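You operate a simulated robot arm through the tools that you are given. There is no shell and no other tool.

The job below is to be done with a simulated robot arm. You get a single attempt, and the scene is never put back.

TASK
Blow the dust off the disc on the long grey mat with the air wand.
Fine: turn on the green knob by the holder for it; leave that knob off and the wand in its holder. Where these are worked on the way, their far stop is far enough and under half their travel is too little: green knob. What is to be rubbed or washed off counts as gone when no trace of it is left.

The check looks at the end state, three seconds after you hand in, the way a careful person would. Anything else that was tipped, shoved, dropped, spilled or broken makes it a failure.

THE ROBOT
A 6-joint arm with a two-finger gripper, fixed in place. Base frame: the origin is on the floor under the middle of its stand, x ahead of it, y to its left, z up. Lengths are in m, angles in rad, forces in N, time in s.
It reaches about 1.572 m from its shoulder. Its first joint turns from -2.897 to 2.897 rad. Payload 2.45 kg.
Tool frame: the origin (TCP) lies between the finger pads and is the grasp point; the fingertips stand 0.02 m ahead of it; z points along the fingers, y is the line along which they close. The gripper opens to 0.14 m; its body begins 0.168 m behind the TCP.
Orientation is that of the tool frame in the base frame, as [roll, pitch, yaw] about the fixed x, y, z axes, in that order (R = Rz(yaw) Ry(pitch) Rx(roll)). With the fingers straight down and closing along the base's y, the tool's x points along the base's -x, its y along +y and its z along -z.

THE INTERFACE
- The arm moves only by the tool nudge_tool. Its argument "commands" is a list that holds one entry, the list of rows, each a list of 7 numbers: the closure, from 0 (fully open) to 1 (shut), then the shift along the base's x, y, z in m, then the turn, a rotation vector about the base's x, y, z in rad. In form: [[[fingers, tx, ty, tz, wx, wy, wz], ...]]. A call has 1 to 20 rows; each row is the pose to reach, as a shift and turn from the pose commanded when the call began. Rows are played at 5 a second. More than 0.05 m and 0.15 rad between two rows, or a gripper value outside its range, and nothing of the call is played. Where a pose cannot be reached the arm comes as near as it can. A force on the tool above 40 N (or 10 N above the force at the start of the call, whichever is more), or a blocked arm, ends the call early, and 0.2 s more pass. The fingers move at their own pace (about 0.045 m/s each) and stop on an object; they squeeze with about 40 N. The grip force told is the motor's: it shows also when the fingers shut on nothing. Time passes only in rows, and 0.2 s behind the last, so rows that repeat a pose let the fingers close. The reply holds the time, the measured pose of the TCP, the force on the tool along the base axes, the opening and the grip force, in the units named above and with some noise, with the torque about the TCP (base axes, N m) and any sound that the robot's microphone picked up.
- Cameras (640 x 400 px; columns grow to the right, rows downward): "scene" is fixed at [0.0464, -0.6488, 1.5721]; the picture's right is [0.57, -0.82, 0.00], its down [-0.26, -0.18, -0.95] and it looks along [0.78, 0.54, -0.32] (base axes); focal length 318 px, centre (320, 200). "wrist" rides on the gripper at [0.078, 0.011, -0.209] in the tool frame; the picture's right is [-0.14, 0.99, 0.00], its down [-0.92, -0.13, -0.37] and it looks along [-0.36, -0.05, 0.93] (tool axes); focal length 280 px, centre (320, 200). There is no depth. A picture from a camera that has moved, and an enlarged one, comes with that camera's place and axes in the base frame and with its lens.
- snapshot(camera): a new picture of that camera. No time passes.
- close_up(camera, box): a new picture of the part [left, top, right, bottom] of that camera's present view, enlarged. No time passes.
- finish_job(): hands the job in; it is judged then, once.

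Places have to be worked out from the pictures, the camera data and where the tool is seen. Open the gripper and draw the arm clear of the work before you hand the job in, unless the task says otherwise.

The tools are called after "Call:" as name(argument=value, ...) on one line, values as JSON. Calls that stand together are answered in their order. nudge_tool: Moves the arm, as the interface text tells. Its arguments: {"type":"object","properties":{"commands":{"type":"array","items":{"type":"array","items":{"type":"array","items":{"type":"number"}}}}},"required":["commands"]} The other tools are called the same way: snapshot (camera) takes a picture; close_up (camera, box) takes an enlarged picture of a part of a camera's view; finish_job () hands the job in.

At the start:

```text
clock: 0.0
eef_pos: [0.6502, 0.237, 1.331]
tool_rot: [3.14, 0.002, -3.141]
contact_force: [-0.1, 0.7, -0.5]
moment: [0.03, 0.01, -0.02]
gripper_width: 0.1401
finger_force: 0.1
```

scene: 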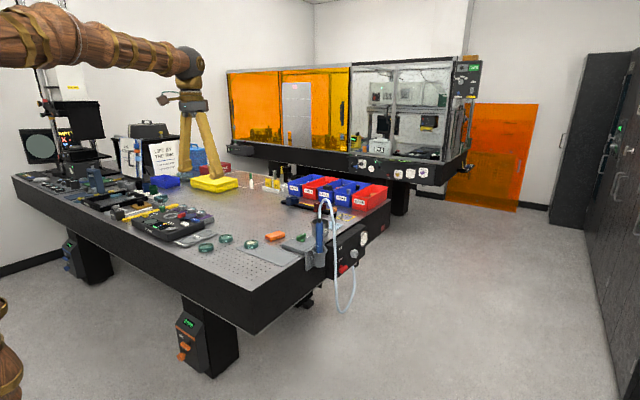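
wrist: 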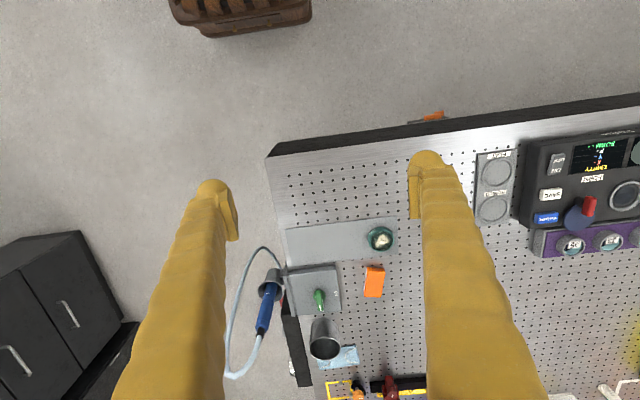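

I'll look closely at the work area with both cameras before moving anything.

Call:
close_up(camera="scene", box=[220, 180, 400, 320])

Call:
close_up(camera="wrist", box=[220, 200, 440, 400])

Call:
close_up(camera="scene", box=[290, 190, 370, 290])

```text
2.86 times, centred on (310, 250) of scene
camera zoom: at [0.0464, -0.6488, 1.5721], right [0.57, -0.82, 0.0], down [-0.26, -0.18, -0.95], along [0.78, 0.54, -0.32], focal length 908 px, centre (349, 57)
```

zoom: 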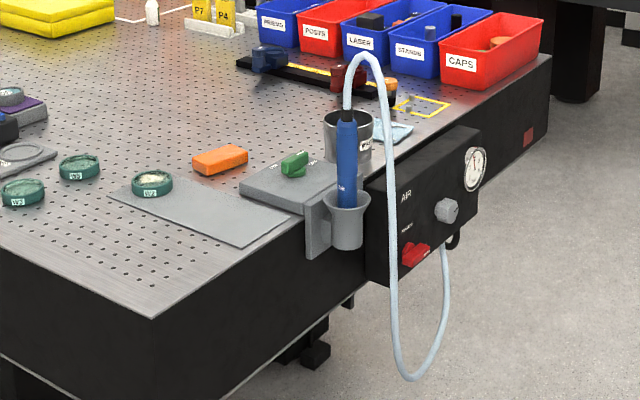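

```text
2.00 times, centred on (330, 300) of wrist
camera zoom: at [0.5716, 0.2479, 1.54], right [0.14, 0.99, 0.0], down [0.92, -0.13, 0.37], along [0.37, -0.05, -0.93], focal length 561 px, centre (300, 0)
```

zoom: 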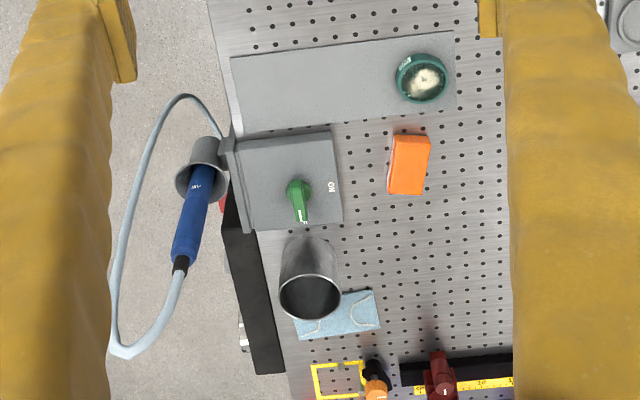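

```text
4.00 times, centred on (330, 240) of scene
camera zoom: at [0.0464, -0.6488, 1.5721], right [0.57, -0.82, 0.0], down [-0.26, -0.18, -0.95], along [0.78, 0.54, -0.32], focal length 1272 px, centre (280, 40)
```

zoom: 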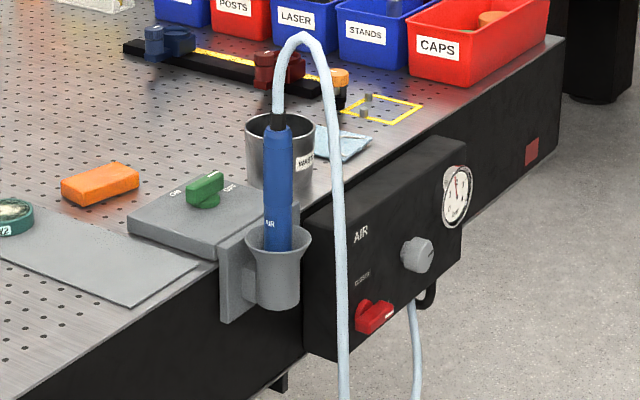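

The knob works out at about (1.085, 0.174, 0.94). The wand stands vertical at about (1.052, 0.050), with its blue body from 0.93 to 1.06, and the disc is at about (0.94, 0.35, 0.92). I'll move closer above the knob, staying high, to read its labels and pointer.

Call:
nudge_tool(commands=[[[0, 0.04, -0.006, -0.016, 0, 0, 0], [0, 0.08, -0.012, -0.032, 0, 0, 0], [0, 0.12, -0.018, -0.048, 0, 0, 0], [0, 0.16, -0.024, -0.064, 0, 0, 0], [0, 0.2, -0.03, -0.08, 0, 0, 0], [0, 0.24, -0.036, -0.096, 0, 0, 0], [0, 0.28, -0.042, -0.112, 0, 0, 0], [0, 0.326, -0.049, -0.131, 0, 0, 0], [0, 0.326, -0.049, -0.131, 0, 0, 0]]])

```text
refused: row 8 steps farther than a row can; nothing moved
```

The last step was slightly too long, so I'm resending the same move with finer steps.

Call:
nudge_tool(commands=[[[0, 0.036, -0.005, -0.015, 0, 0, 0], [0, 0.072, -0.011, -0.029, 0, 0, 0], [0, 0.108, -0.016, -0.044, 0, 0, 0], [0, 0.145, -0.022, -0.058, 0, 0, 0], [0, 0.181, -0.027, -0.073, 0, 0, 0], [0, 0.217, -0.033, -0.087, 0, 0, 0], [0, 0.253, -0.038, -0.102, 0, 0, 0], [0, 0.29, -0.044, -0.116, 0, 0, 0], [0, 0.326, -0.049, -0.131, 0, 0, 0], [0, 0.326, -0.049, -0.131, 0, 0, 0]]])

Call:
snapshot(camera="wrist")

Call:
close_up(camera="wrist", box=[250, 140, 390, 260])

Call:
snapshot(camera="scene")

```text
clock: 2.2
eef_pos: [0.9768, 0.1877, 1.2004]
tool_rot: [3.14, 0.004, -3.141]
contact_force: [0.0, -0.4, -0.1]
moment: [0.01, -0.01, -0.01]
gripper_width: 0.1397
finger_force: 0.1
```

```text
taken
camera wrist: at [0.8979, 0.199, 1.409], right [0.14, 0.99, 0.0], down [0.92, -0.13, 0.37], along [0.37, -0.05, -0.93], focal length 280 px, centre (320, 200)
```

wrist: 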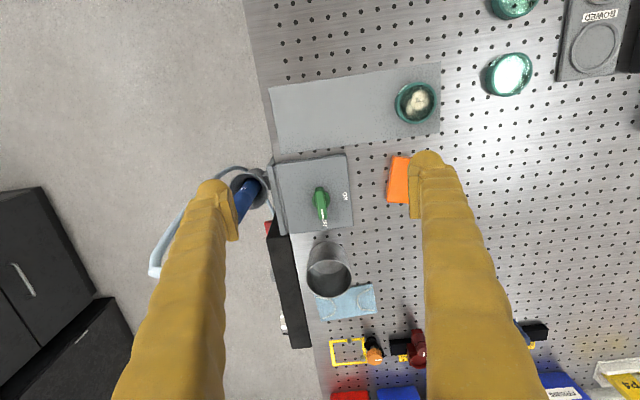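

```text
3.33 times, centred on (320, 200) of wrist
camera zoom: at [0.8979, 0.199, 1.409], right [0.14, 0.99, 0.0], down [0.92, -0.13, 0.37], along [0.37, -0.05, -0.93], focal length 935 px, centre (320, 200)
```

zoom: 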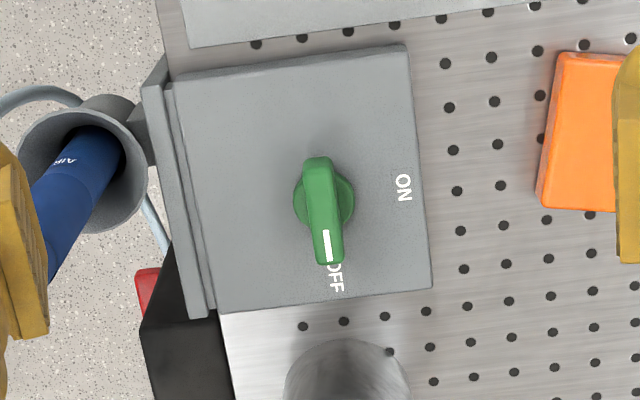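

```text
taken
```

scene: 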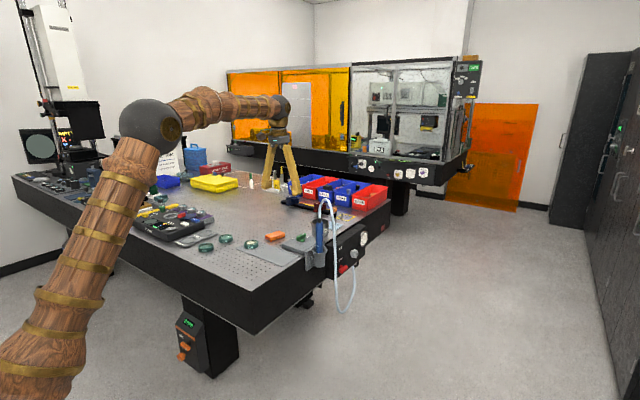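

The green knob points along +x at OFF, and ON lies on the +y side, so it takes about a +90° turn about z. Before reaching between things, I'll check the gripper's size, the camera bracket and the hose in the scene view.

Call:
close_up(camera="scene", box=[230, 80, 350, 200])

Call:
close_up(camera="scene", box=[285, 225, 345, 275])

Call:
close_up(camera="wrist", box=[370, 60, 470, 140])

```text
3.33 times, centred on (290, 140) of scene
camera zoom: at [0.0464, -0.6488, 1.5721], right [0.57, -0.82, 0.0], down [-0.26, -0.18, -0.95], along [0.78, 0.54, -0.32], focal length 1060 px, centre (420, 400)
```

zoom: 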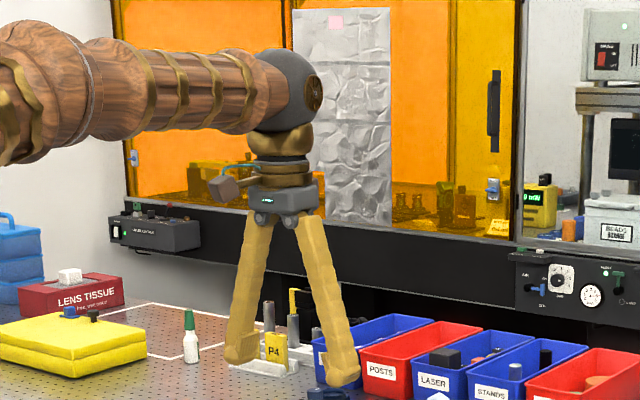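

```text
8.00 times, centred on (315, 250) of scene
camera zoom: at [0.0464, -0.6488, 1.5721], right [0.57, -0.82, 0.0], down [-0.26, -0.18, -0.95], along [0.78, 0.54, -0.32], focal length 2543 px, centre (360, -200)
```

zoom: 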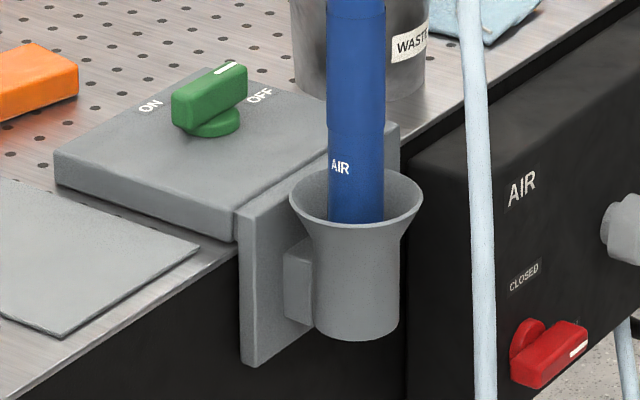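

```text
5.00 times, centred on (420, 100) of wrist
camera zoom: at [0.8979, 0.199, 1.409], right [0.14, 0.99, 0.0], down [0.92, -0.13, 0.37], along [0.37, -0.05, -0.93], focal length 1402 px, centre (-180, 700)
```

zoom: 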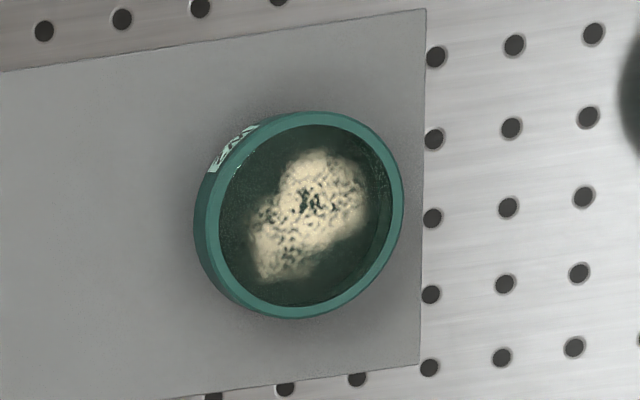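

The bar is along x, about 0.016 wide and 0.058 long, with its top at roughly 0.955. I'll narrow the fingers to about 0.06, move above the knob axis at (1.088, 0.1745), and stop at z 1.03 to check alignment.

Call:
nudge_tool(commands=[[[0.57, 0.037, -0.0044, 0, 0, 0, 0], [0.57, 0.074, -0.0088, 0, 0, 0, 0], [0.57, 0.112, -0.0132, 0, 0, 0, 0], [0.57, 0.112, -0.0132, -0.04, 0, 0, 0], [0.57, 0.112, -0.0132, -0.08, 0, 0, 0], [0.57, 0.112, -0.0132, -0.12, 0, 0, 0], [0.57, 0.112, -0.0132, -0.17, 0, 0, 0], [0.57, 0.112, -0.0132, -0.17, 0, 0, 0]]])

Call:
snapshot(camera="wrist")

Call:
close_up(camera="scene", box=[270, 180, 370, 270])

```text
clock: 4.0
eef_pos: [1.0873, 0.175, 1.0307]
tool_rot: [-3.141, 0.002, 3.141]
contact_force: [-0.2, 1.5, 1.2]
moment: [-0.02, 0.0, 0.02]
gripper_width: 0.0601
finger_force: 0.0
```

```text
taken
camera wrist: at [1.0093, 0.1858, 1.2392], right [0.14, 0.99, 0.0], down [0.92, -0.13, 0.37], along [0.37, -0.05, -0.93], focal length 280 px, centre (320, 200)
```

wrist: 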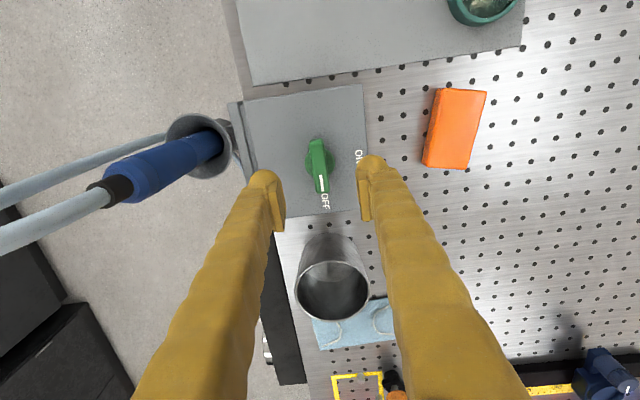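

```text
4.44 times, centred on (320, 225) of scene
camera zoom: at [0.0464, -0.6488, 1.5721], right [0.57, -0.82, 0.0], down [-0.26, -0.18, -0.95], along [0.78, 0.54, -0.32], focal length 1413 px, centre (320, 89)
```

zoom: 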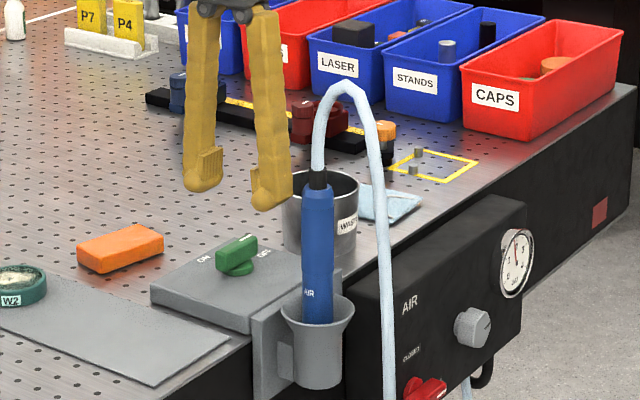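

The fingertip projection agrees with the scene camera to about 2 mm, which puts the knob bar's top near 0.958. I'll zoom the wrist view to fix the knob's axis more precisely.

Call:
close_up(camera="wrist", box=[270, 120, 370, 220])

Call:
close_up(camera="scene", box=[310, 225, 370, 285])

```text
4.00 times, centred on (320, 170) of wrist
camera zoom: at [1.0093, 0.1858, 1.2392], right [0.14, 0.99, 0.0], down [0.92, -0.13, 0.37], along [0.37, -0.05, -0.93], focal length 1122 px, centre (320, 320)
```

zoom: 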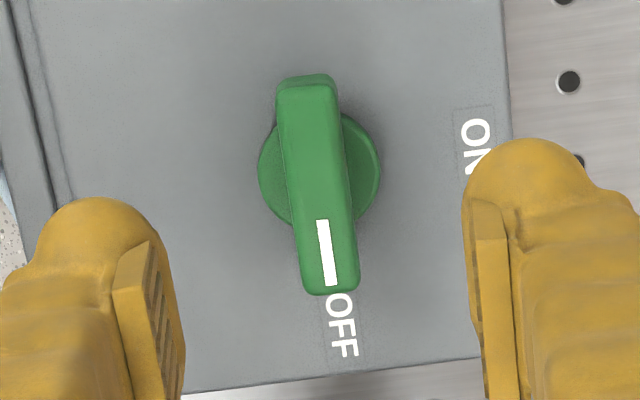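

```text
6.67 times, centred on (340, 255) of scene
camera zoom: at [0.0464, -0.6488, 1.5721], right [0.57, -0.82, 0.0], down [-0.26, -0.18, -0.95], along [0.78, 0.54, -0.32], focal length 2120 px, centre (187, -167)
```

zoom: 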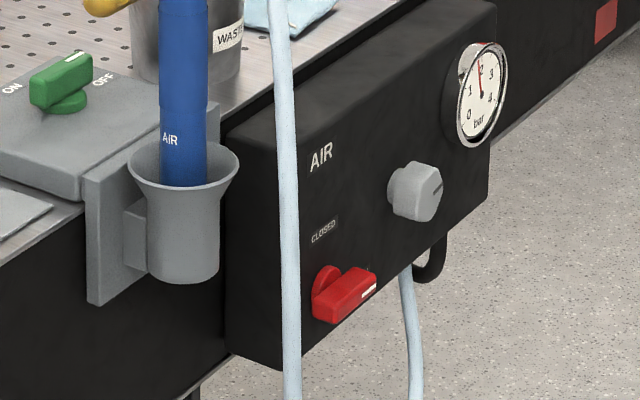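

The knob axis is at about (1.085, 0.1755) and the gauge shows about 2 bar, so supply is present. I'll shift slightly, lower so the tips straddle the bar at z about 0.94, and close.

Call:
nudge_tool(commands=[[[0.57, -0.003, 0.0005, -0.02, 0, 0, 0], [0.57, -0.003, 0.0005, -0.04, 0, 0, 0], [0.57, -0.003, 0.0005, -0.055, 0, 0, 0], [0.57, -0.003, 0.0005, -0.07, 0, 0, 0], [0.57, -0.003, 0.0005, -0.07, 0, 0, 0]]])

Call:
close_up(camera="wrist", box=[220, 80, 420, 280])

Call:
close_up(camera="scene", box=[270, 180, 370, 270])

```text
clock: 5.2
eef_pos: [1.0843, 0.175, 0.9597]
tool_rot: [-3.14, 0.002, 3.141]
contact_force: [0.4, -0.5, -0.5]
moment: [-0.01, -0.03, 0.02]
gripper_width: 0.0603
finger_force: 0.0
```

```text
2.00 times, centred on (320, 180) of wrist
camera zoom: at [1.0064, 0.1862, 1.1692], right [0.14, 0.99, 0.0], down [0.92, -0.13, 0.37], along [0.37, -0.05, -0.93], focal length 561 px, centre (320, 240)
```

zoom: 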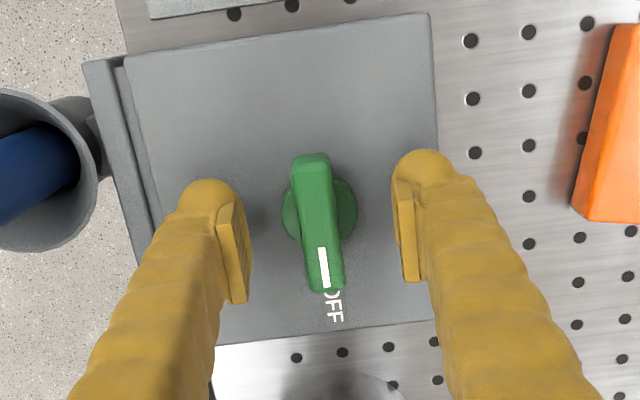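

```text
4.44 times, centred on (320, 225) of scene
camera zoom: at [0.0464, -0.6488, 1.5721], right [0.57, -0.82, 0.0], down [-0.26, -0.18, -0.95], along [0.78, 0.54, -0.32], focal length 1413 px, centre (320, 89)
```

zoom: 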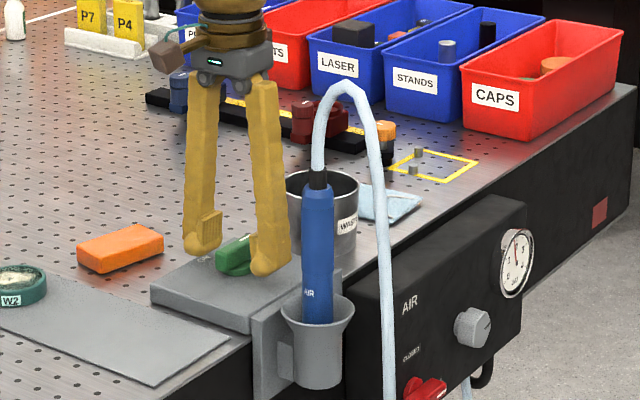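

The fingers straddle the bar evenly. Now I close on it.

Call:
nudge_tool(commands=[[[1, 0, 0, 0, 0, 0, 0], [1, 0, 0, 0, 0, 0, 0], [1, 0, 0, 0, 0, 0, 0], [1, 0, 0, 0, 0, 0, 0], [1, 0, 0, 0, 0, 0, 0]]])

Call:
close_up(camera="wrist", box=[220, 80, 420, 280])

```text
clock: 6.4
eef_pos: [1.0844, 0.1758, 0.9606]
tool_rot: [-3.14, 0.003, -3.141]
contact_force: [-0.4, -3.4, -0.4]
moment: [-0.05, -0.03, 0.02]
gripper_width: 0.0149
finger_force: 41.0
```

```text
2.00 times, centred on (320, 180) of wrist
camera zoom: at [1.0065, 0.186, 1.1693], right [0.14, 0.99, 0.0], down [0.92, -0.13, 0.37], along [0.37, -0.05, -0.93], focal length 561 px, centre (320, 240)
```

zoom: 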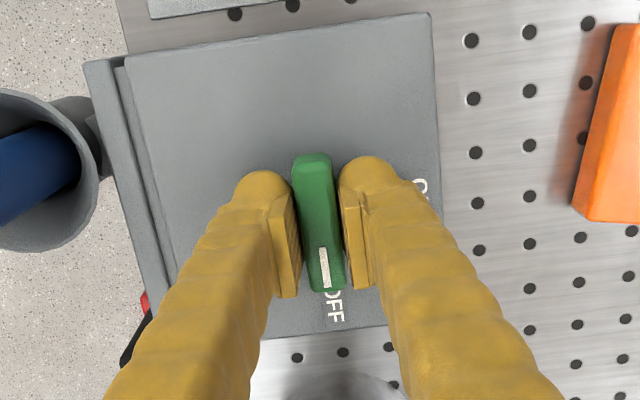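

It's gripped at 0.0149 m. I'll turn +0.72 rad about z, then check clearance and sound.

Call:
nudge_tool(commands=[[[1, 0, 0, 0, 0, 0, 0.12], [1, 0, 0, 0, 0, 0, 0.24], [1, 0, 0, 0, 0, 0, 0.36], [1, 0, 0, 0, 0, 0, 0.48], [1, 0, 0, 0, 0, 0, 0.6], [1, 0, 0, 0, 0, 0, 0.72]]])

Call:
close_up(camera="scene", box=[270, 180, 370, 270])

Call:
snapshot(camera="wrist")

```text
clock: 7.8
eef_pos: [1.085, 0.1752, 0.9612]
tool_rot: [3.141, -0.002, -2.421]
contact_force: [-5.5, -14.0, 1.4]
moment: [-0.18, 0.12, 0.02]
gripper_width: 0.0149
finger_force: 40.9
```

```text
4.44 times, centred on (320, 225) of scene
camera zoom: at [0.0464, -0.6488, 1.5721], right [0.57, -0.82, 0.0], down [-0.26, -0.18, -0.95], along [0.78, 0.54, -0.32], focal length 1413 px, centre (320, 89)
```

zoom: 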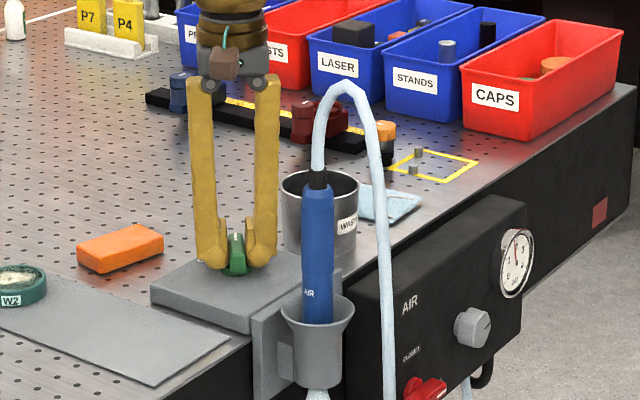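

```text
taken
camera wrist: at [1.0189, 0.1314, 1.1693], right [-0.55, 0.83, 0.0], down [0.78, 0.51, 0.37], along [0.31, 0.2, -0.93], focal length 280 px, centre (320, 200)
```

wrist: 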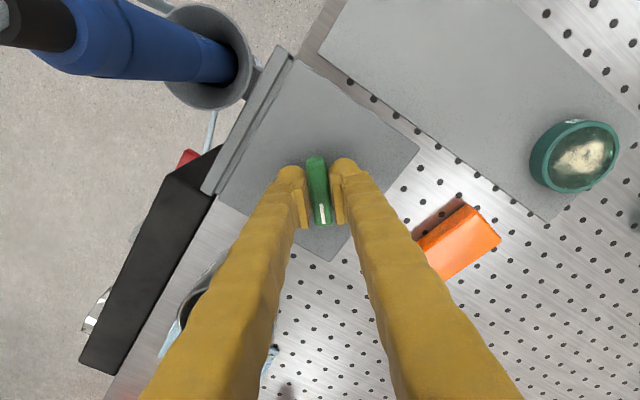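

The knob follows the fingers, and a jet now shows below the holder cup. The side force (about 15 N) means my axis is a couple of mm off in y, so I'll ease y down while turning the rest of the way.

Call:
nudge_tool(commands=[[[1, 0, -0.001, 0, 0, 0, 0.1], [1, 0, -0.002, 0, 0, 0, 0.2], [1, 0, -0.0025, 0, 0, 0, 0.3]]])

```text
clock: 8.6
eef_pos: [1.0845, 0.175, 0.9599]
tool_rot: [3.141, 0.002, -2.119]
contact_force: [1.3, 17.5, 2.6]
moment: [0.07, 0.06, -0.02]
gripper_width: 0.015
finger_force: 41.6
```

The force flipped to +17 N, so half that correction is right. I'll back off 1.2 mm in y and turn the remaining 0.55 rad.

Call:
nudge_tool(commands=[[[1, 0, 0.0012, 0, 0, 0, 0.1], [1, 0, 0.0012, 0, 0, 0, 0.2], [1, 0, 0.0012, 0, 0, 0, 0.3], [1, 0, 0.0012, 0, 0, 0, 0.4], [1, 0, 0.0012, 0, 0, 0, 0.5], [1, 0, 0.0012, 0, 0, 0, 0.55]]])

Call:
close_up(camera="scene", box=[270, 180, 370, 270])

Call:
snapshot(camera="wrist")

```text
clock: 10.0
eef_pos: [1.0851, 0.175, 0.96]
tool_rot: [3.141, 0.002, -1.571]
contact_force: [1.2, 22.7, 5.4]
moment: [0.3, -0.02, 0.0]
gripper_width: 0.015
finger_force: 41.0
```

```text
4.44 times, centred on (320, 225) of scene
camera zoom: at [0.0464, -0.6488, 1.5721], right [0.57, -0.82, 0.0], down [-0.26, -0.18, -0.95], along [0.78, 0.54, -0.32], focal length 1413 px, centre (320, 89)
```

zoom: 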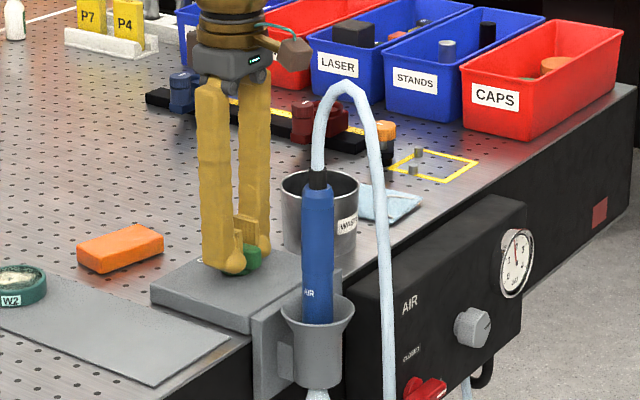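

```text
taken
camera wrist: at [1.0741, 0.0962, 1.1692], right [-0.99, 0.14, 0.0], down [0.13, 0.92, 0.37], along [0.05, 0.37, -0.93], focal length 280 px, centre (320, 200)
```

wrist: 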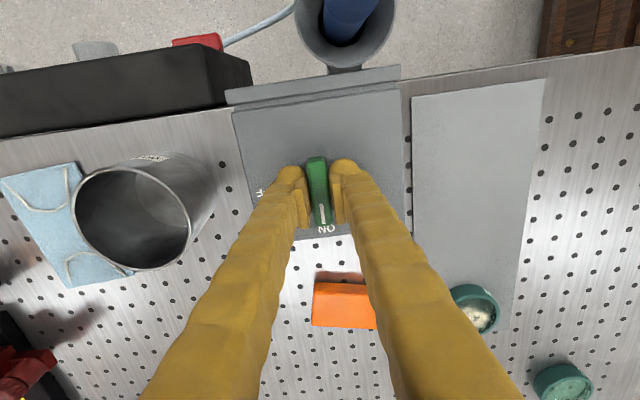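

The knob now points at ON and the jet is running in the holder. I'll open, rise straight up, and unwind the yaw while backing away in −x.

Call:
nudge_tool(commands=[[[0.57, 0, -0.0008, 0, 0, 0, 0], [0.57, 0, -0.0008, 0, 0, 0, 0], [0.57, 0, -0.0008, 0, 0, 0, 0], [0.57, 0, -0.0008, 0.03, 0, 0, 0], [0.57, 0, -0.0008, 0.08, 0, 0, 0], [0.57, 0, -0.0008, 0.13, 0, 0, 0], [0.57, 0, -0.0008, 0.18, 0, 0, 0], [0.57, 0, 0, 0.23, 0, 0, 0], [0.57, 0, 0, 0.28, 0, 0, -0.14], [0.57, -0.03, 0, 0.28, 0, 0, -0.28], [0.57, -0.06, 0, 0.28, 0, 0, -0.42], [0.57, -0.09, 0, 0.28, 0, 0, -0.56], [0.57, -0.12, 0, 0.28, 0, 0, -0.7], [0.57, -0.15, 0, 0.28, 0, 0, -0.84], [0.57, -0.18, 0, 0.28, 0, 0, -0.98], [0.57, -0.21, 0, 0.28, 0, 0, -1.12], [0.57, -0.23, 0, 0.28, 0, 0, -1.26], [0.57, -0.23, 0, 0.28, 0, 0, -1.4], [0.57, -0.23, 0, 0.28, 0, 0, -1.54], [0.57, -0.23, 0, 0.28, 0, 0, -1.57]]])

Call:
snapshot(camera="wrist")

Call:
close_up(camera="scene", box=[250, 180, 400, 310])

```text
clock: 14.2
eef_pos: [0.8532, 0.1748, 1.24]
tool_rot: [-3.142, 0.002, 3.14]
contact_force: [-1.1, 1.2, -0.4]
moment: [-0.03, -0.01, 0.01]
gripper_width: 0.0599
finger_force: 0.1
```

```text
taken
camera wrist: at [0.7769, 0.1852, 1.4489], right [0.14, 0.99, 0.0], down [0.92, -0.13, 0.37], along [0.37, -0.05, -0.93], focal length 280 px, centre (320, 200)
```

wrist: 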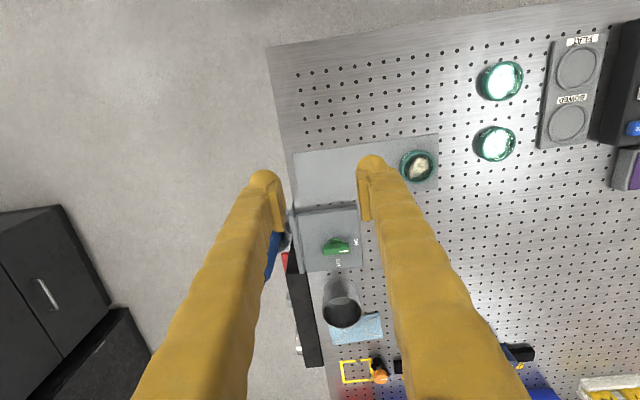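

```text
3.08 times, centred on (325, 245) of scene
camera zoom: at [0.0464, -0.6488, 1.5721], right [0.57, -0.82, 0.0], down [-0.26, -0.18, -0.95], along [0.78, 0.54, -0.32], focal length 978 px, centre (305, 62)
```

zoom: 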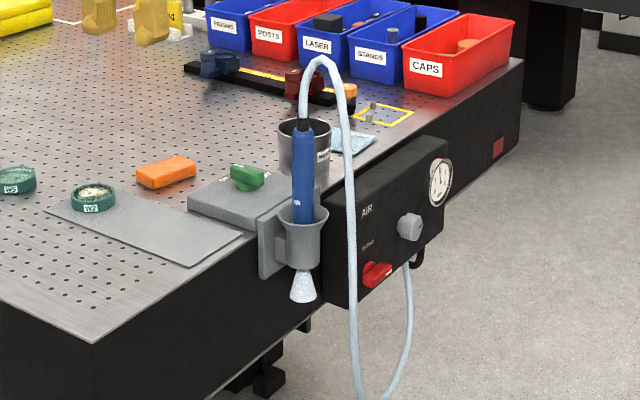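

The knob reads ON and a jet cone shows under the cup. Next I'll tilt the tool so the fingers point forward and about 30° down, and move to the −x side of the wand with the opening near 0.052.

Call:
nudge_tool(commands=[[[0.63, 0, -0.014, 0, 0, -0.13, 0], [0.63, 0, -0.028, 0, 0, -0.26, 0], [0.63, 0, -0.042, 0, 0, -0.39, 0], [0.63, 0, -0.056, 0, 0, -0.52, 0], [0.63, 0, -0.07, 0, 0, -0.65, 0], [0.63, 0, -0.084, 0, 0, -0.78, 0], [0.63, 0, -0.098, -0.02, 0, -0.91, 0], [0.63, 0, -0.112, -0.05, 0, -1.04, 0], [0.63, 0.01, -0.125, -0.08, 0, -1.047, 0], [0.63, 0.02, -0.125, -0.11, 0, -1.047, 0], [0.63, 0.02, -0.125, -0.11, 0, -1.047, 0]]])

Call:
snapshot(camera="wrist")

Call:
snapshot(camera="scene")

```text
clock: 16.8
eef_pos: [0.864, 0.017, 1.1145]
tool_rot: [2.836, 0.959, 2.656]
contact_force: [0.5, -0.4, -0.3]
moment: [0.02, 0.0, -0.02]
gripper_width: 0.0519
finger_force: 0.2
out of reach, approached as far as the arm can: row 8, 9
stopped in row 11: the arm was blocked; the commanded pose is now the measured one
```

```text
taken
camera wrist: at [0.6531, 0.069, 1.1674], right [0.3, 0.91, 0.28], down [0.13, -0.33, 0.93], along [0.95, -0.24, -0.22], focal length 280 px, centre (320, 200)
```

wrist: 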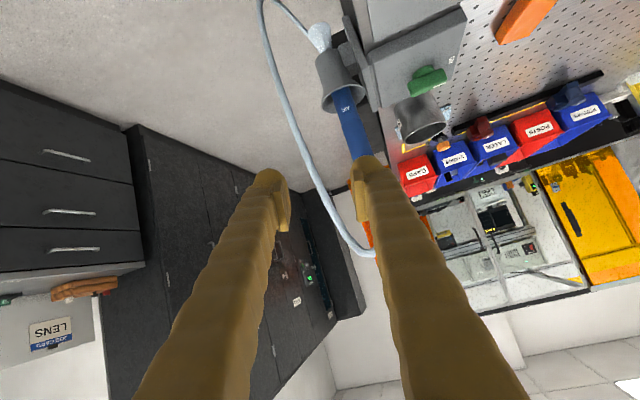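

```text
taken
```

scene: 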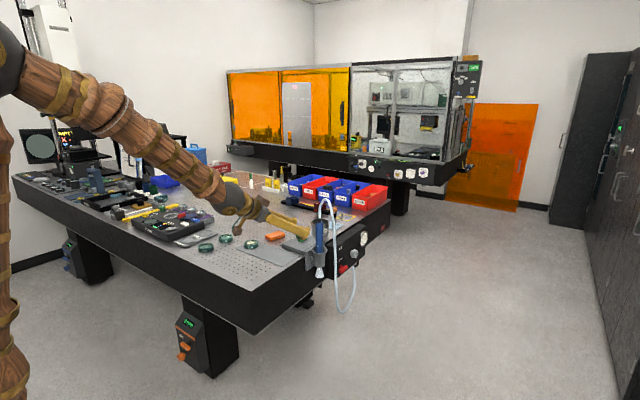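

The arm ran into a wrist singularity because the tool became aligned with the forearm, and it stopped twisted in free space; nothing was touched. I'll return to a steeper tilt, with the fingers about 53° below horizontal and untwisted, while rising a little.

Call:
nudge_tool(commands=[[[0.63, 0, 0.008, 0.01, -0.0332, 0.0873, 0.0649], [0.63, 0, 0.016, 0.02, -0.0664, 0.1745, 0.1298], [0.63, 0, 0.024, 0.03, -0.0996, 0.2618, 0.1946], [0.63, 0, 0.032, 0.035, -0.1328, 0.349, 0.2595], [0.63, 0, 0.032, 0.035, -0.1328, 0.349, 0.2595]]])

Call:
snapshot(camera="wrist")

Call:
snapshot(camera="scene")

```text
clock: 18.0
eef_pos: [0.8648, 0.0441, 1.1513]
tool_rot: [-3.126, 0.651, -3.141]
contact_force: [-0.8, 2.9, -0.3]
moment: [-0.44, -0.1, -0.35]
gripper_width: 0.0514
finger_force: 0.1
out of reach, approached as far as the arm can: row 1, 2, 3
```

```text
taken
camera wrist: at [0.6755, 0.0584, 1.2696], right [0.12, 0.99, 0.07], down [0.51, -0.12, 0.85], along [0.85, -0.07, -0.52], focal length 280 px, centre (320, 200)
```

wrist: 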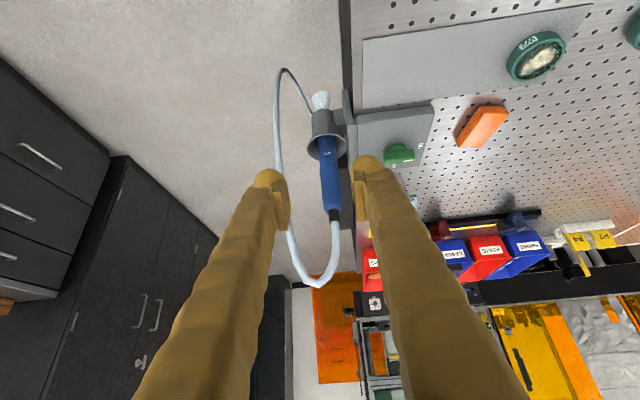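

```text
taken
```

scene: 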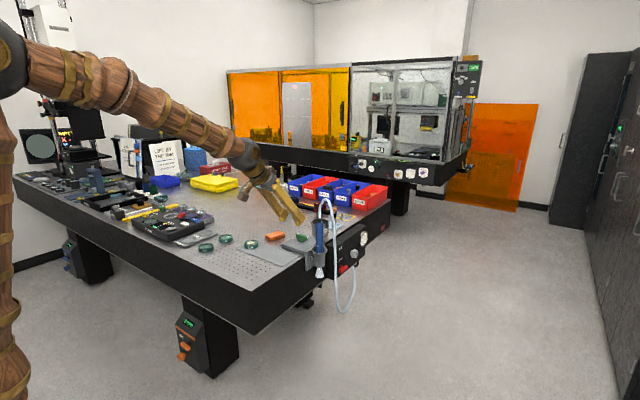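

The orientation is now clean, tilted 0.65 rad from vertical, and the wand sits between the fingers in the wrist view. I'll move to a pre-grasp point at about (0.97, 0.049, 1.115), which lies on the tool axis through the wand.

Call:
nudge_tool(commands=[[[0.63, 0.035, 0.0017, -0.012, 0, 0, 0], [0.63, 0.07, 0.0033, -0.024, 0, 0, 0], [0.63, 0.105, 0.005, -0.036, 0, 0, 0], [0.63, 0.105, 0.005, -0.036, 0, 0, 0], [0.63, 0.105, 0.005, -0.036, 0, 0, 0]]])

Call:
snapshot(camera="wrist")

Call:
close_up(camera="scene", box=[260, 170, 380, 270])

```text
clock: 19.2
eef_pos: [0.9707, 0.0538, 1.1131]
tool_rot: [-3.14, 0.648, 3.14]
contact_force: [-0.2, 0.5, 0.6]
moment: [0.04, -0.01, 0.0]
gripper_width: 0.0517
finger_force: 0.0
```

```text
taken
camera wrist: at [0.7809, 0.0649, 1.2332], right [0.11, 0.99, 0.08], down [0.51, -0.13, 0.85], along [0.85, -0.05, -0.52], focal length 280 px, centre (320, 200)
```

wrist: 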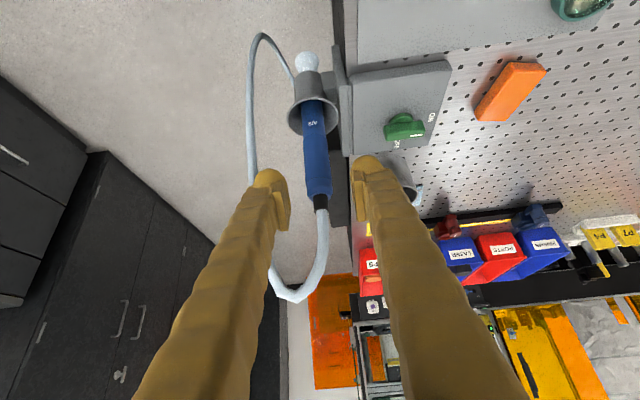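

```text
4.00 times, centred on (320, 220) of scene
camera zoom: at [0.0464, -0.6488, 1.5721], right [0.57, -0.82, 0.0], down [-0.26, -0.18, -0.95], along [0.78, 0.54, -0.32], focal length 1272 px, centre (320, 120)
```

zoom: 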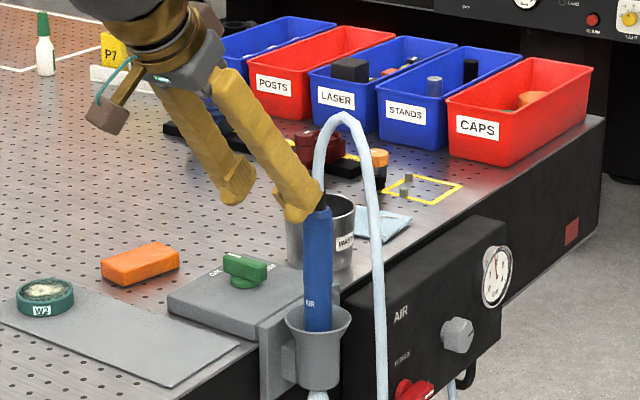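

The prediction and picture agree: the wand is at y 0.049 and the hose's down strand is near y −0.03, clear of the finger. I'll correct y by −4.5 mm and slide in along the tool axis to (1.0487, 0.049, 1.012).

Call:
nudge_tool(commands=[[[0.63, 0.0, -0.0045, 0, 0, 0, 0], [0.63, 0.02, -0.0045, -0.026, 0, 0, 0], [0.63, 0.04, -0.0045, -0.052, 0, 0, 0], [0.63, 0.055, -0.0045, -0.072, 0, 0, 0], [0.63, 0.067, -0.0045, -0.087, 0, 0, 0], [0.63, 0.078, -0.0045, -0.101, 0, 0, 0], [0.63, 0.078, -0.0045, -0.101, 0, 0, 0]]])

Call:
snapshot(camera="wrist")

Call:
close_up(camera="scene", box=[260, 170, 380, 270])

```text
clock: 20.8
eef_pos: [1.0473, 0.0496, 1.0122]
tool_rot: [-3.141, 0.649, -3.141]
contact_force: [0.1, 0.3, 0.4]
moment: [0.0, -0.01, 0.0]
gripper_width: 0.0517
finger_force: 0.1
```

```text
taken
camera wrist: at [0.8587, 0.0609, 1.1321], right [0.11, 0.99, 0.08], down [0.51, -0.13, 0.85], along [0.85, -0.05, -0.52], focal length 280 px, centre (320, 200)
```

wrist: 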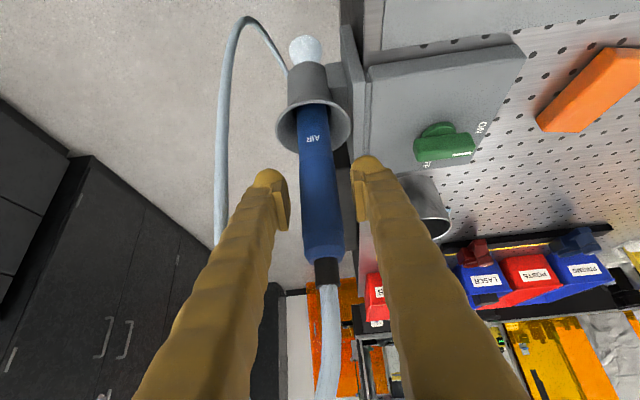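

```text
4.00 times, centred on (320, 220) of scene
camera zoom: at [0.0464, -0.6488, 1.5721], right [0.57, -0.82, 0.0], down [-0.26, -0.18, -0.95], along [0.78, 0.54, -0.32], focal length 1272 px, centre (320, 120)
```

zoom: 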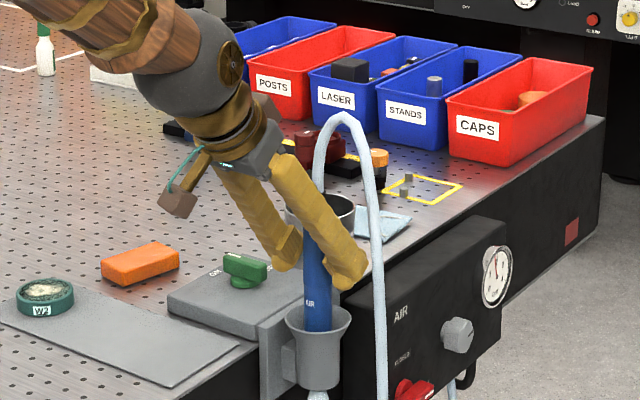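

The wand is centred between the fingers and there is no contact force. Closing now.

Call:
nudge_tool(commands=[[[1, 0, 0, 0, 0, 0, 0], [1, 0, 0, 0, 0, 0, 0], [1, 0, 0, 0, 0, 0, 0], [1, 0, 0, 0, 0, 0, 0]]])

Call:
snapshot(camera="wrist")

```text
clock: 21.8
eef_pos: [1.0466, 0.0499, 1.0123]
tool_rot: [-3.14, 0.65, 3.141]
contact_force: [-1.0, 1.0, 0.0]
moment: [-0.03, -0.01, -0.04]
gripper_width: 0.0283
finger_force: 40.0
```

```text
taken
camera wrist: at [0.8586, 0.0609, 1.1322], right [0.11, 0.99, 0.08], down [0.51, -0.13, 0.85], along [0.85, -0.05, -0.52], focal length 280 px, centre (320, 200)
```

wrist: 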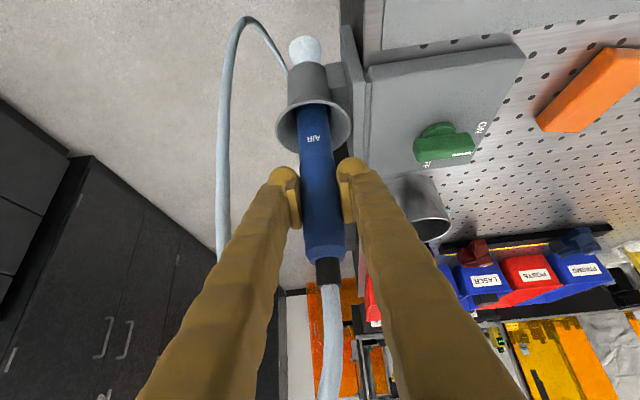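

The wand is gripped at 0.0283 m. I'll lift straight up 0.16 m, noting this grip pose for putting it back.

Call:
nudge_tool(commands=[[[1, 0, 0, 0.02, 0, 0, 0], [1, 0, 0, 0.05, 0, 0, 0], [1, 0, 0, 0.08, 0, 0, 0], [1, 0, 0, 0.12, 0, 0, 0], [1, 0, 0, 0.16, 0, 0, 0], [1, 0, 0, 0.16, 0, 0, 0]]])

Call:
snapshot(camera="wrist")

Call:
close_up(camera="scene", box=[240, 150, 390, 310])

```text
clock: 23.2
eef_pos: [1.0484, 0.0493, 1.1727]
tool_rot: [-3.14, 0.649, -3.142]
contact_force: [1.1, -0.5, -1.4]
moment: [-0.02, -0.01, 0.03]
gripper_width: 0.0285
finger_force: 39.8
```

```text
taken
camera wrist: at [0.8588, 0.0603, 1.2922], right [0.11, 0.99, 0.08], down [0.51, -0.13, 0.85], along [0.85, -0.05, -0.52], focal length 280 px, centre (320, 200)
```

wrist: 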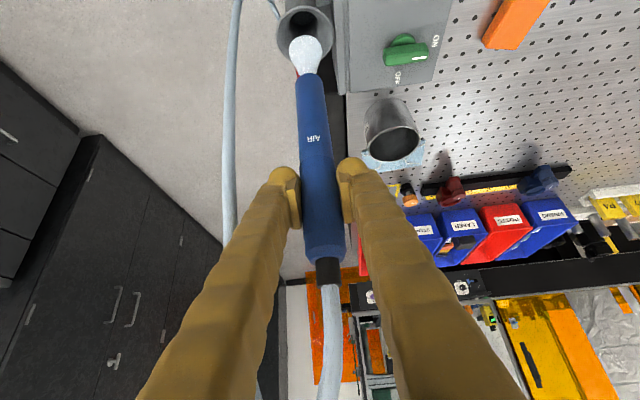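

```text
2.50 times, centred on (315, 230) of scene
camera zoom: at [0.0464, -0.6488, 1.5721], right [0.57, -0.82, 0.0], down [-0.26, -0.18, -0.95], along [0.78, 0.54, -0.32], focal length 795 px, centre (332, 125)
```

zoom: 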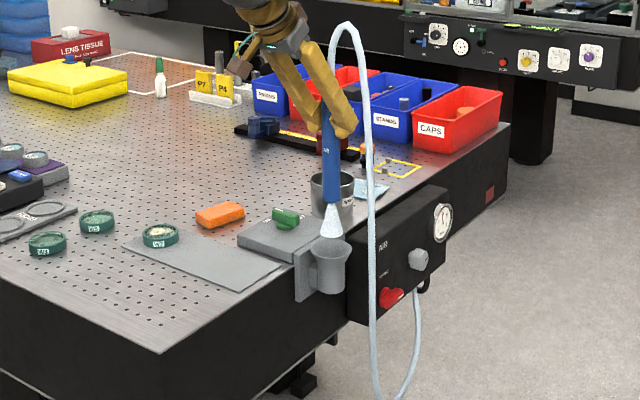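

The wand came out cleanly, with its blowing tip about 0.146 m below the TCP and the disc centre at about (0.9445, 0.3535, 0.922). I'll carry it −x first, outside the table edge, then +y along the empty mat, looking at the hose partway.

Call:
nudge_tool(commands=[[[1, -0.035, 0, 0, 0, 0, 0], [1, -0.07, 0, 0, 0, 0, 0], [1, -0.104, 0, 0, 0, 0, 0.02], [1, -0.104, 0.035, 0, 0, 0, 0.06], [1, -0.104, 0.07, 0, 0, 0, 0.1], [1, -0.104, 0.105, 0, 0, 0, 0.14], [1, -0.104, 0.14, 0, 0, 0, 0.18], [1, -0.104, 0.14, 0, 0, 0, 0.18]]])

Call:
snapshot(camera="wrist")

Call:
snapshot(camera="scene")

Call:
close_up(camera="scene", box=[220, 130, 380, 310])

```text
clock: 25.0
eef_pos: [0.9434, 0.1883, 1.1727]
tool_rot: [-3.139, 0.65, -2.961]
contact_force: [-0.1, 1.0, -1.6]
moment: [0.03, 0.01, 0.02]
gripper_width: 0.0286
finger_force: 40.2
```

```text
taken
camera wrist: at [0.7557, 0.166, 1.2923], right [-0.07, 0.99, 0.08], down [0.53, -0.03, 0.85], along [0.85, 0.1, -0.52], focal length 280 px, centre (320, 200)
```

wrist: 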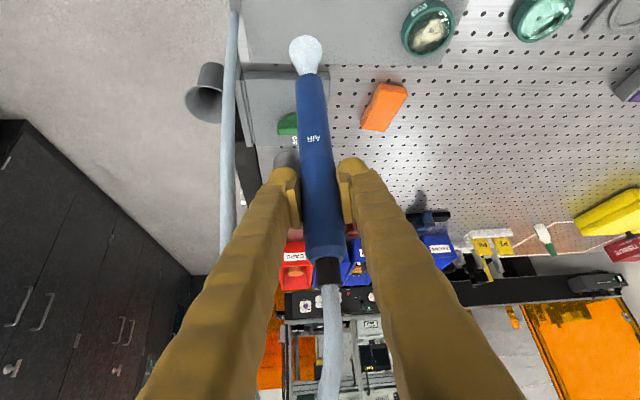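

```text
taken
```

scene: 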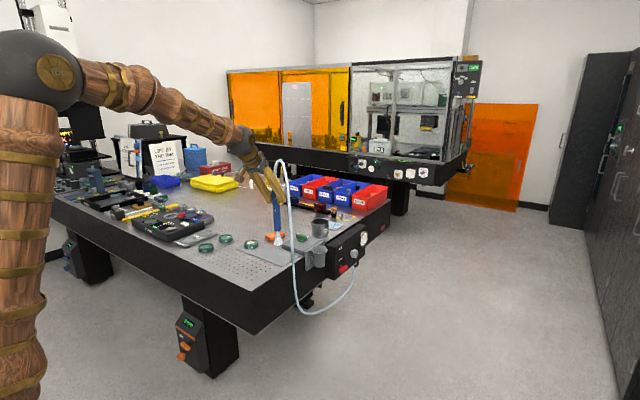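

```text
2.22 times, centred on (300, 220) of scene
camera zoom: at [0.0464, -0.6488, 1.5721], right [0.57, -0.82, 0.0], down [-0.26, -0.18, -0.95], along [0.78, 0.54, -0.32], focal length 706 px, centre (364, 156)
```

zoom: 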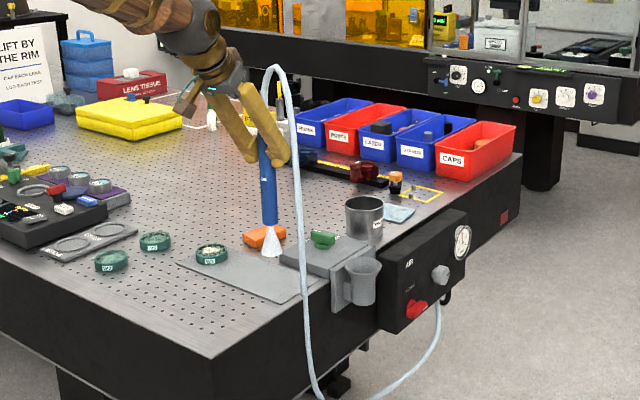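

The hose trails freely off the table edge, and the knob and block are undisturbed. I'll continue to above the disc, keeping the height for now.

Call:
nudge_tool(commands=[[[1, 0, 0.035, 0, 0, 0, 0.025], [1, 0, 0.07, 0, 0, 0, 0.05], [1, 0, 0.105, 0, 0, 0, 0.075], [1, 0.001, 0.14, 0, 0, 0, 0.1], [1, 0.001, 0.165, 0, 0, 0, 0.12], [1, 0.001, 0.165, 0, 0, 0, 0.12]]])

Call:
snapshot(camera="wrist")

Call:
close_up(camera="scene", box=[190, 130, 350, 310])

Call:
close_up(camera="wrist", box=[260, 10, 380, 110])

```text
clock: 26.4
eef_pos: [0.9449, 0.3557, 1.1741]
tool_rot: [-3.14, 0.647, -2.842]
contact_force: [-0.2, 1.0, -0.6]
moment: [-0.02, 0.01, 0.01]
gripper_width: 0.0283
finger_force: 40.0
```

```text
taken
camera wrist: at [0.7607, 0.3104, 1.2923], right [-0.19, 0.98, 0.08], down [0.53, 0.03, 0.85], along [0.83, 0.2, -0.52], focal length 280 px, centre (320, 200)
```

wrist: 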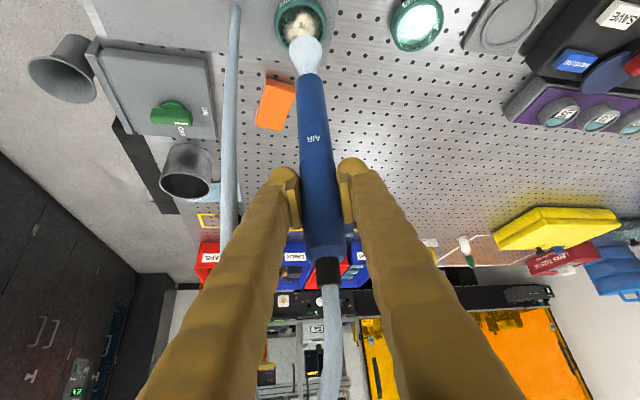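

```text
2.22 times, centred on (270, 220) of scene
camera zoom: at [0.0464, -0.6488, 1.5721], right [0.57, -0.82, 0.0], down [-0.26, -0.18, -0.95], along [0.78, 0.54, -0.32], focal length 706 px, centre (431, 156)
```

zoom: 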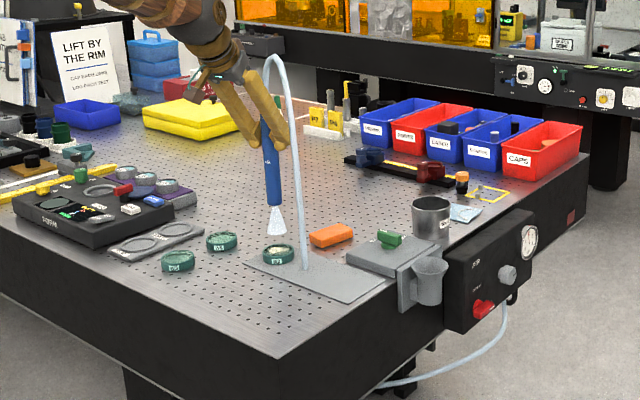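

```text
4.00 times, centred on (320, 60) of wrist
camera zoom: at [0.7607, 0.3104, 1.2923], right [-0.19, 0.98, 0.08], down [0.53, 0.03, 0.85], along [0.83, 0.2, -0.52], focal length 1122 px, centre (320, 760)
```

zoom: 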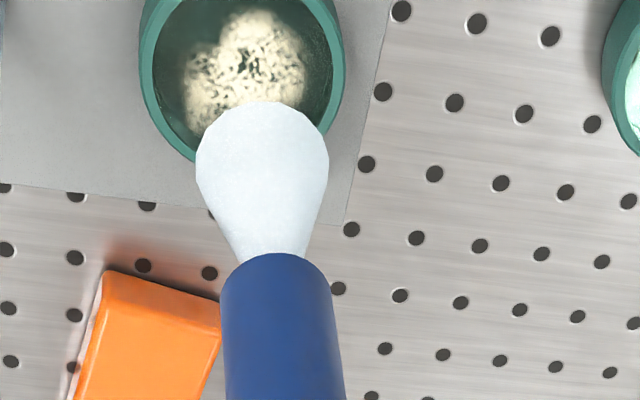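

The hose is only drawn and passes harmlessly, and nothing has moved. The jet points straight down over the disc, so I'll lower 0.05 m to put the cone on the dust.

Call:
nudge_tool(commands=[[[1, 0, 0, -0.02, 0, 0, 0], [1, 0, 0, -0.04, 0, 0, 0], [1, 0, 0, -0.05, 0, 0, 0], [1, 0, 0, -0.05, 0, 0, 0], [1, 0, 0, -0.05, 0, 0, 0]]])

Call:
close_up(camera="wrist", box=[260, 0, 400, 110])

Call:
close_up(camera="scene", box=[210, 190, 310, 270])

```text
clock: 27.6
eef_pos: [0.9435, 0.354, 1.1229]
tool_rot: [-3.141, 0.649, -2.84]
contact_force: [0.6, 0.7, -1.2]
moment: [0.01, -0.03, -0.01]
gripper_width: 0.0287
finger_force: 40.2
```

```text
3.64 times, centred on (330, 55) of wrist
camera zoom: at [0.7604, 0.3097, 1.2423], right [-0.19, 0.98, 0.08], down [0.53, 0.03, 0.85], along [0.83, 0.2, -0.52], focal length 1020 px, centre (284, 727)
```

zoom: 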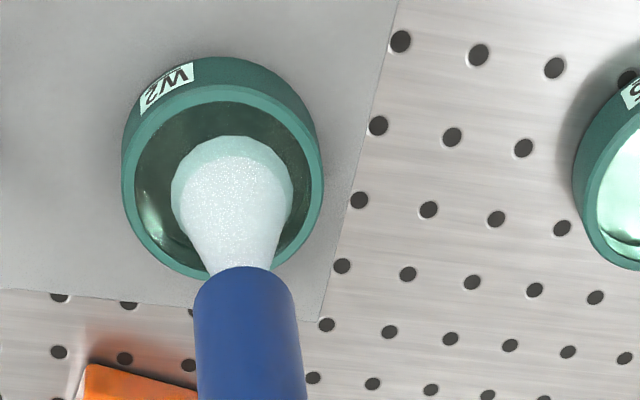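

```text
5.00 times, centred on (260, 230) of scene
camera zoom: at [0.0464, -0.6488, 1.5721], right [0.57, -0.82, 0.0], down [-0.26, -0.18, -0.95], along [0.78, 0.54, -0.32], focal length 1590 px, centre (620, 50)
```

zoom: 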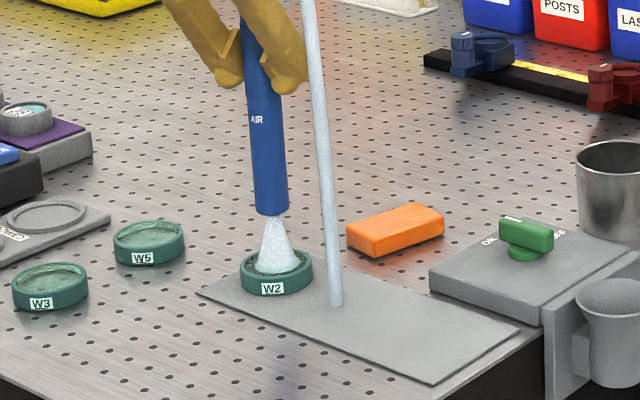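

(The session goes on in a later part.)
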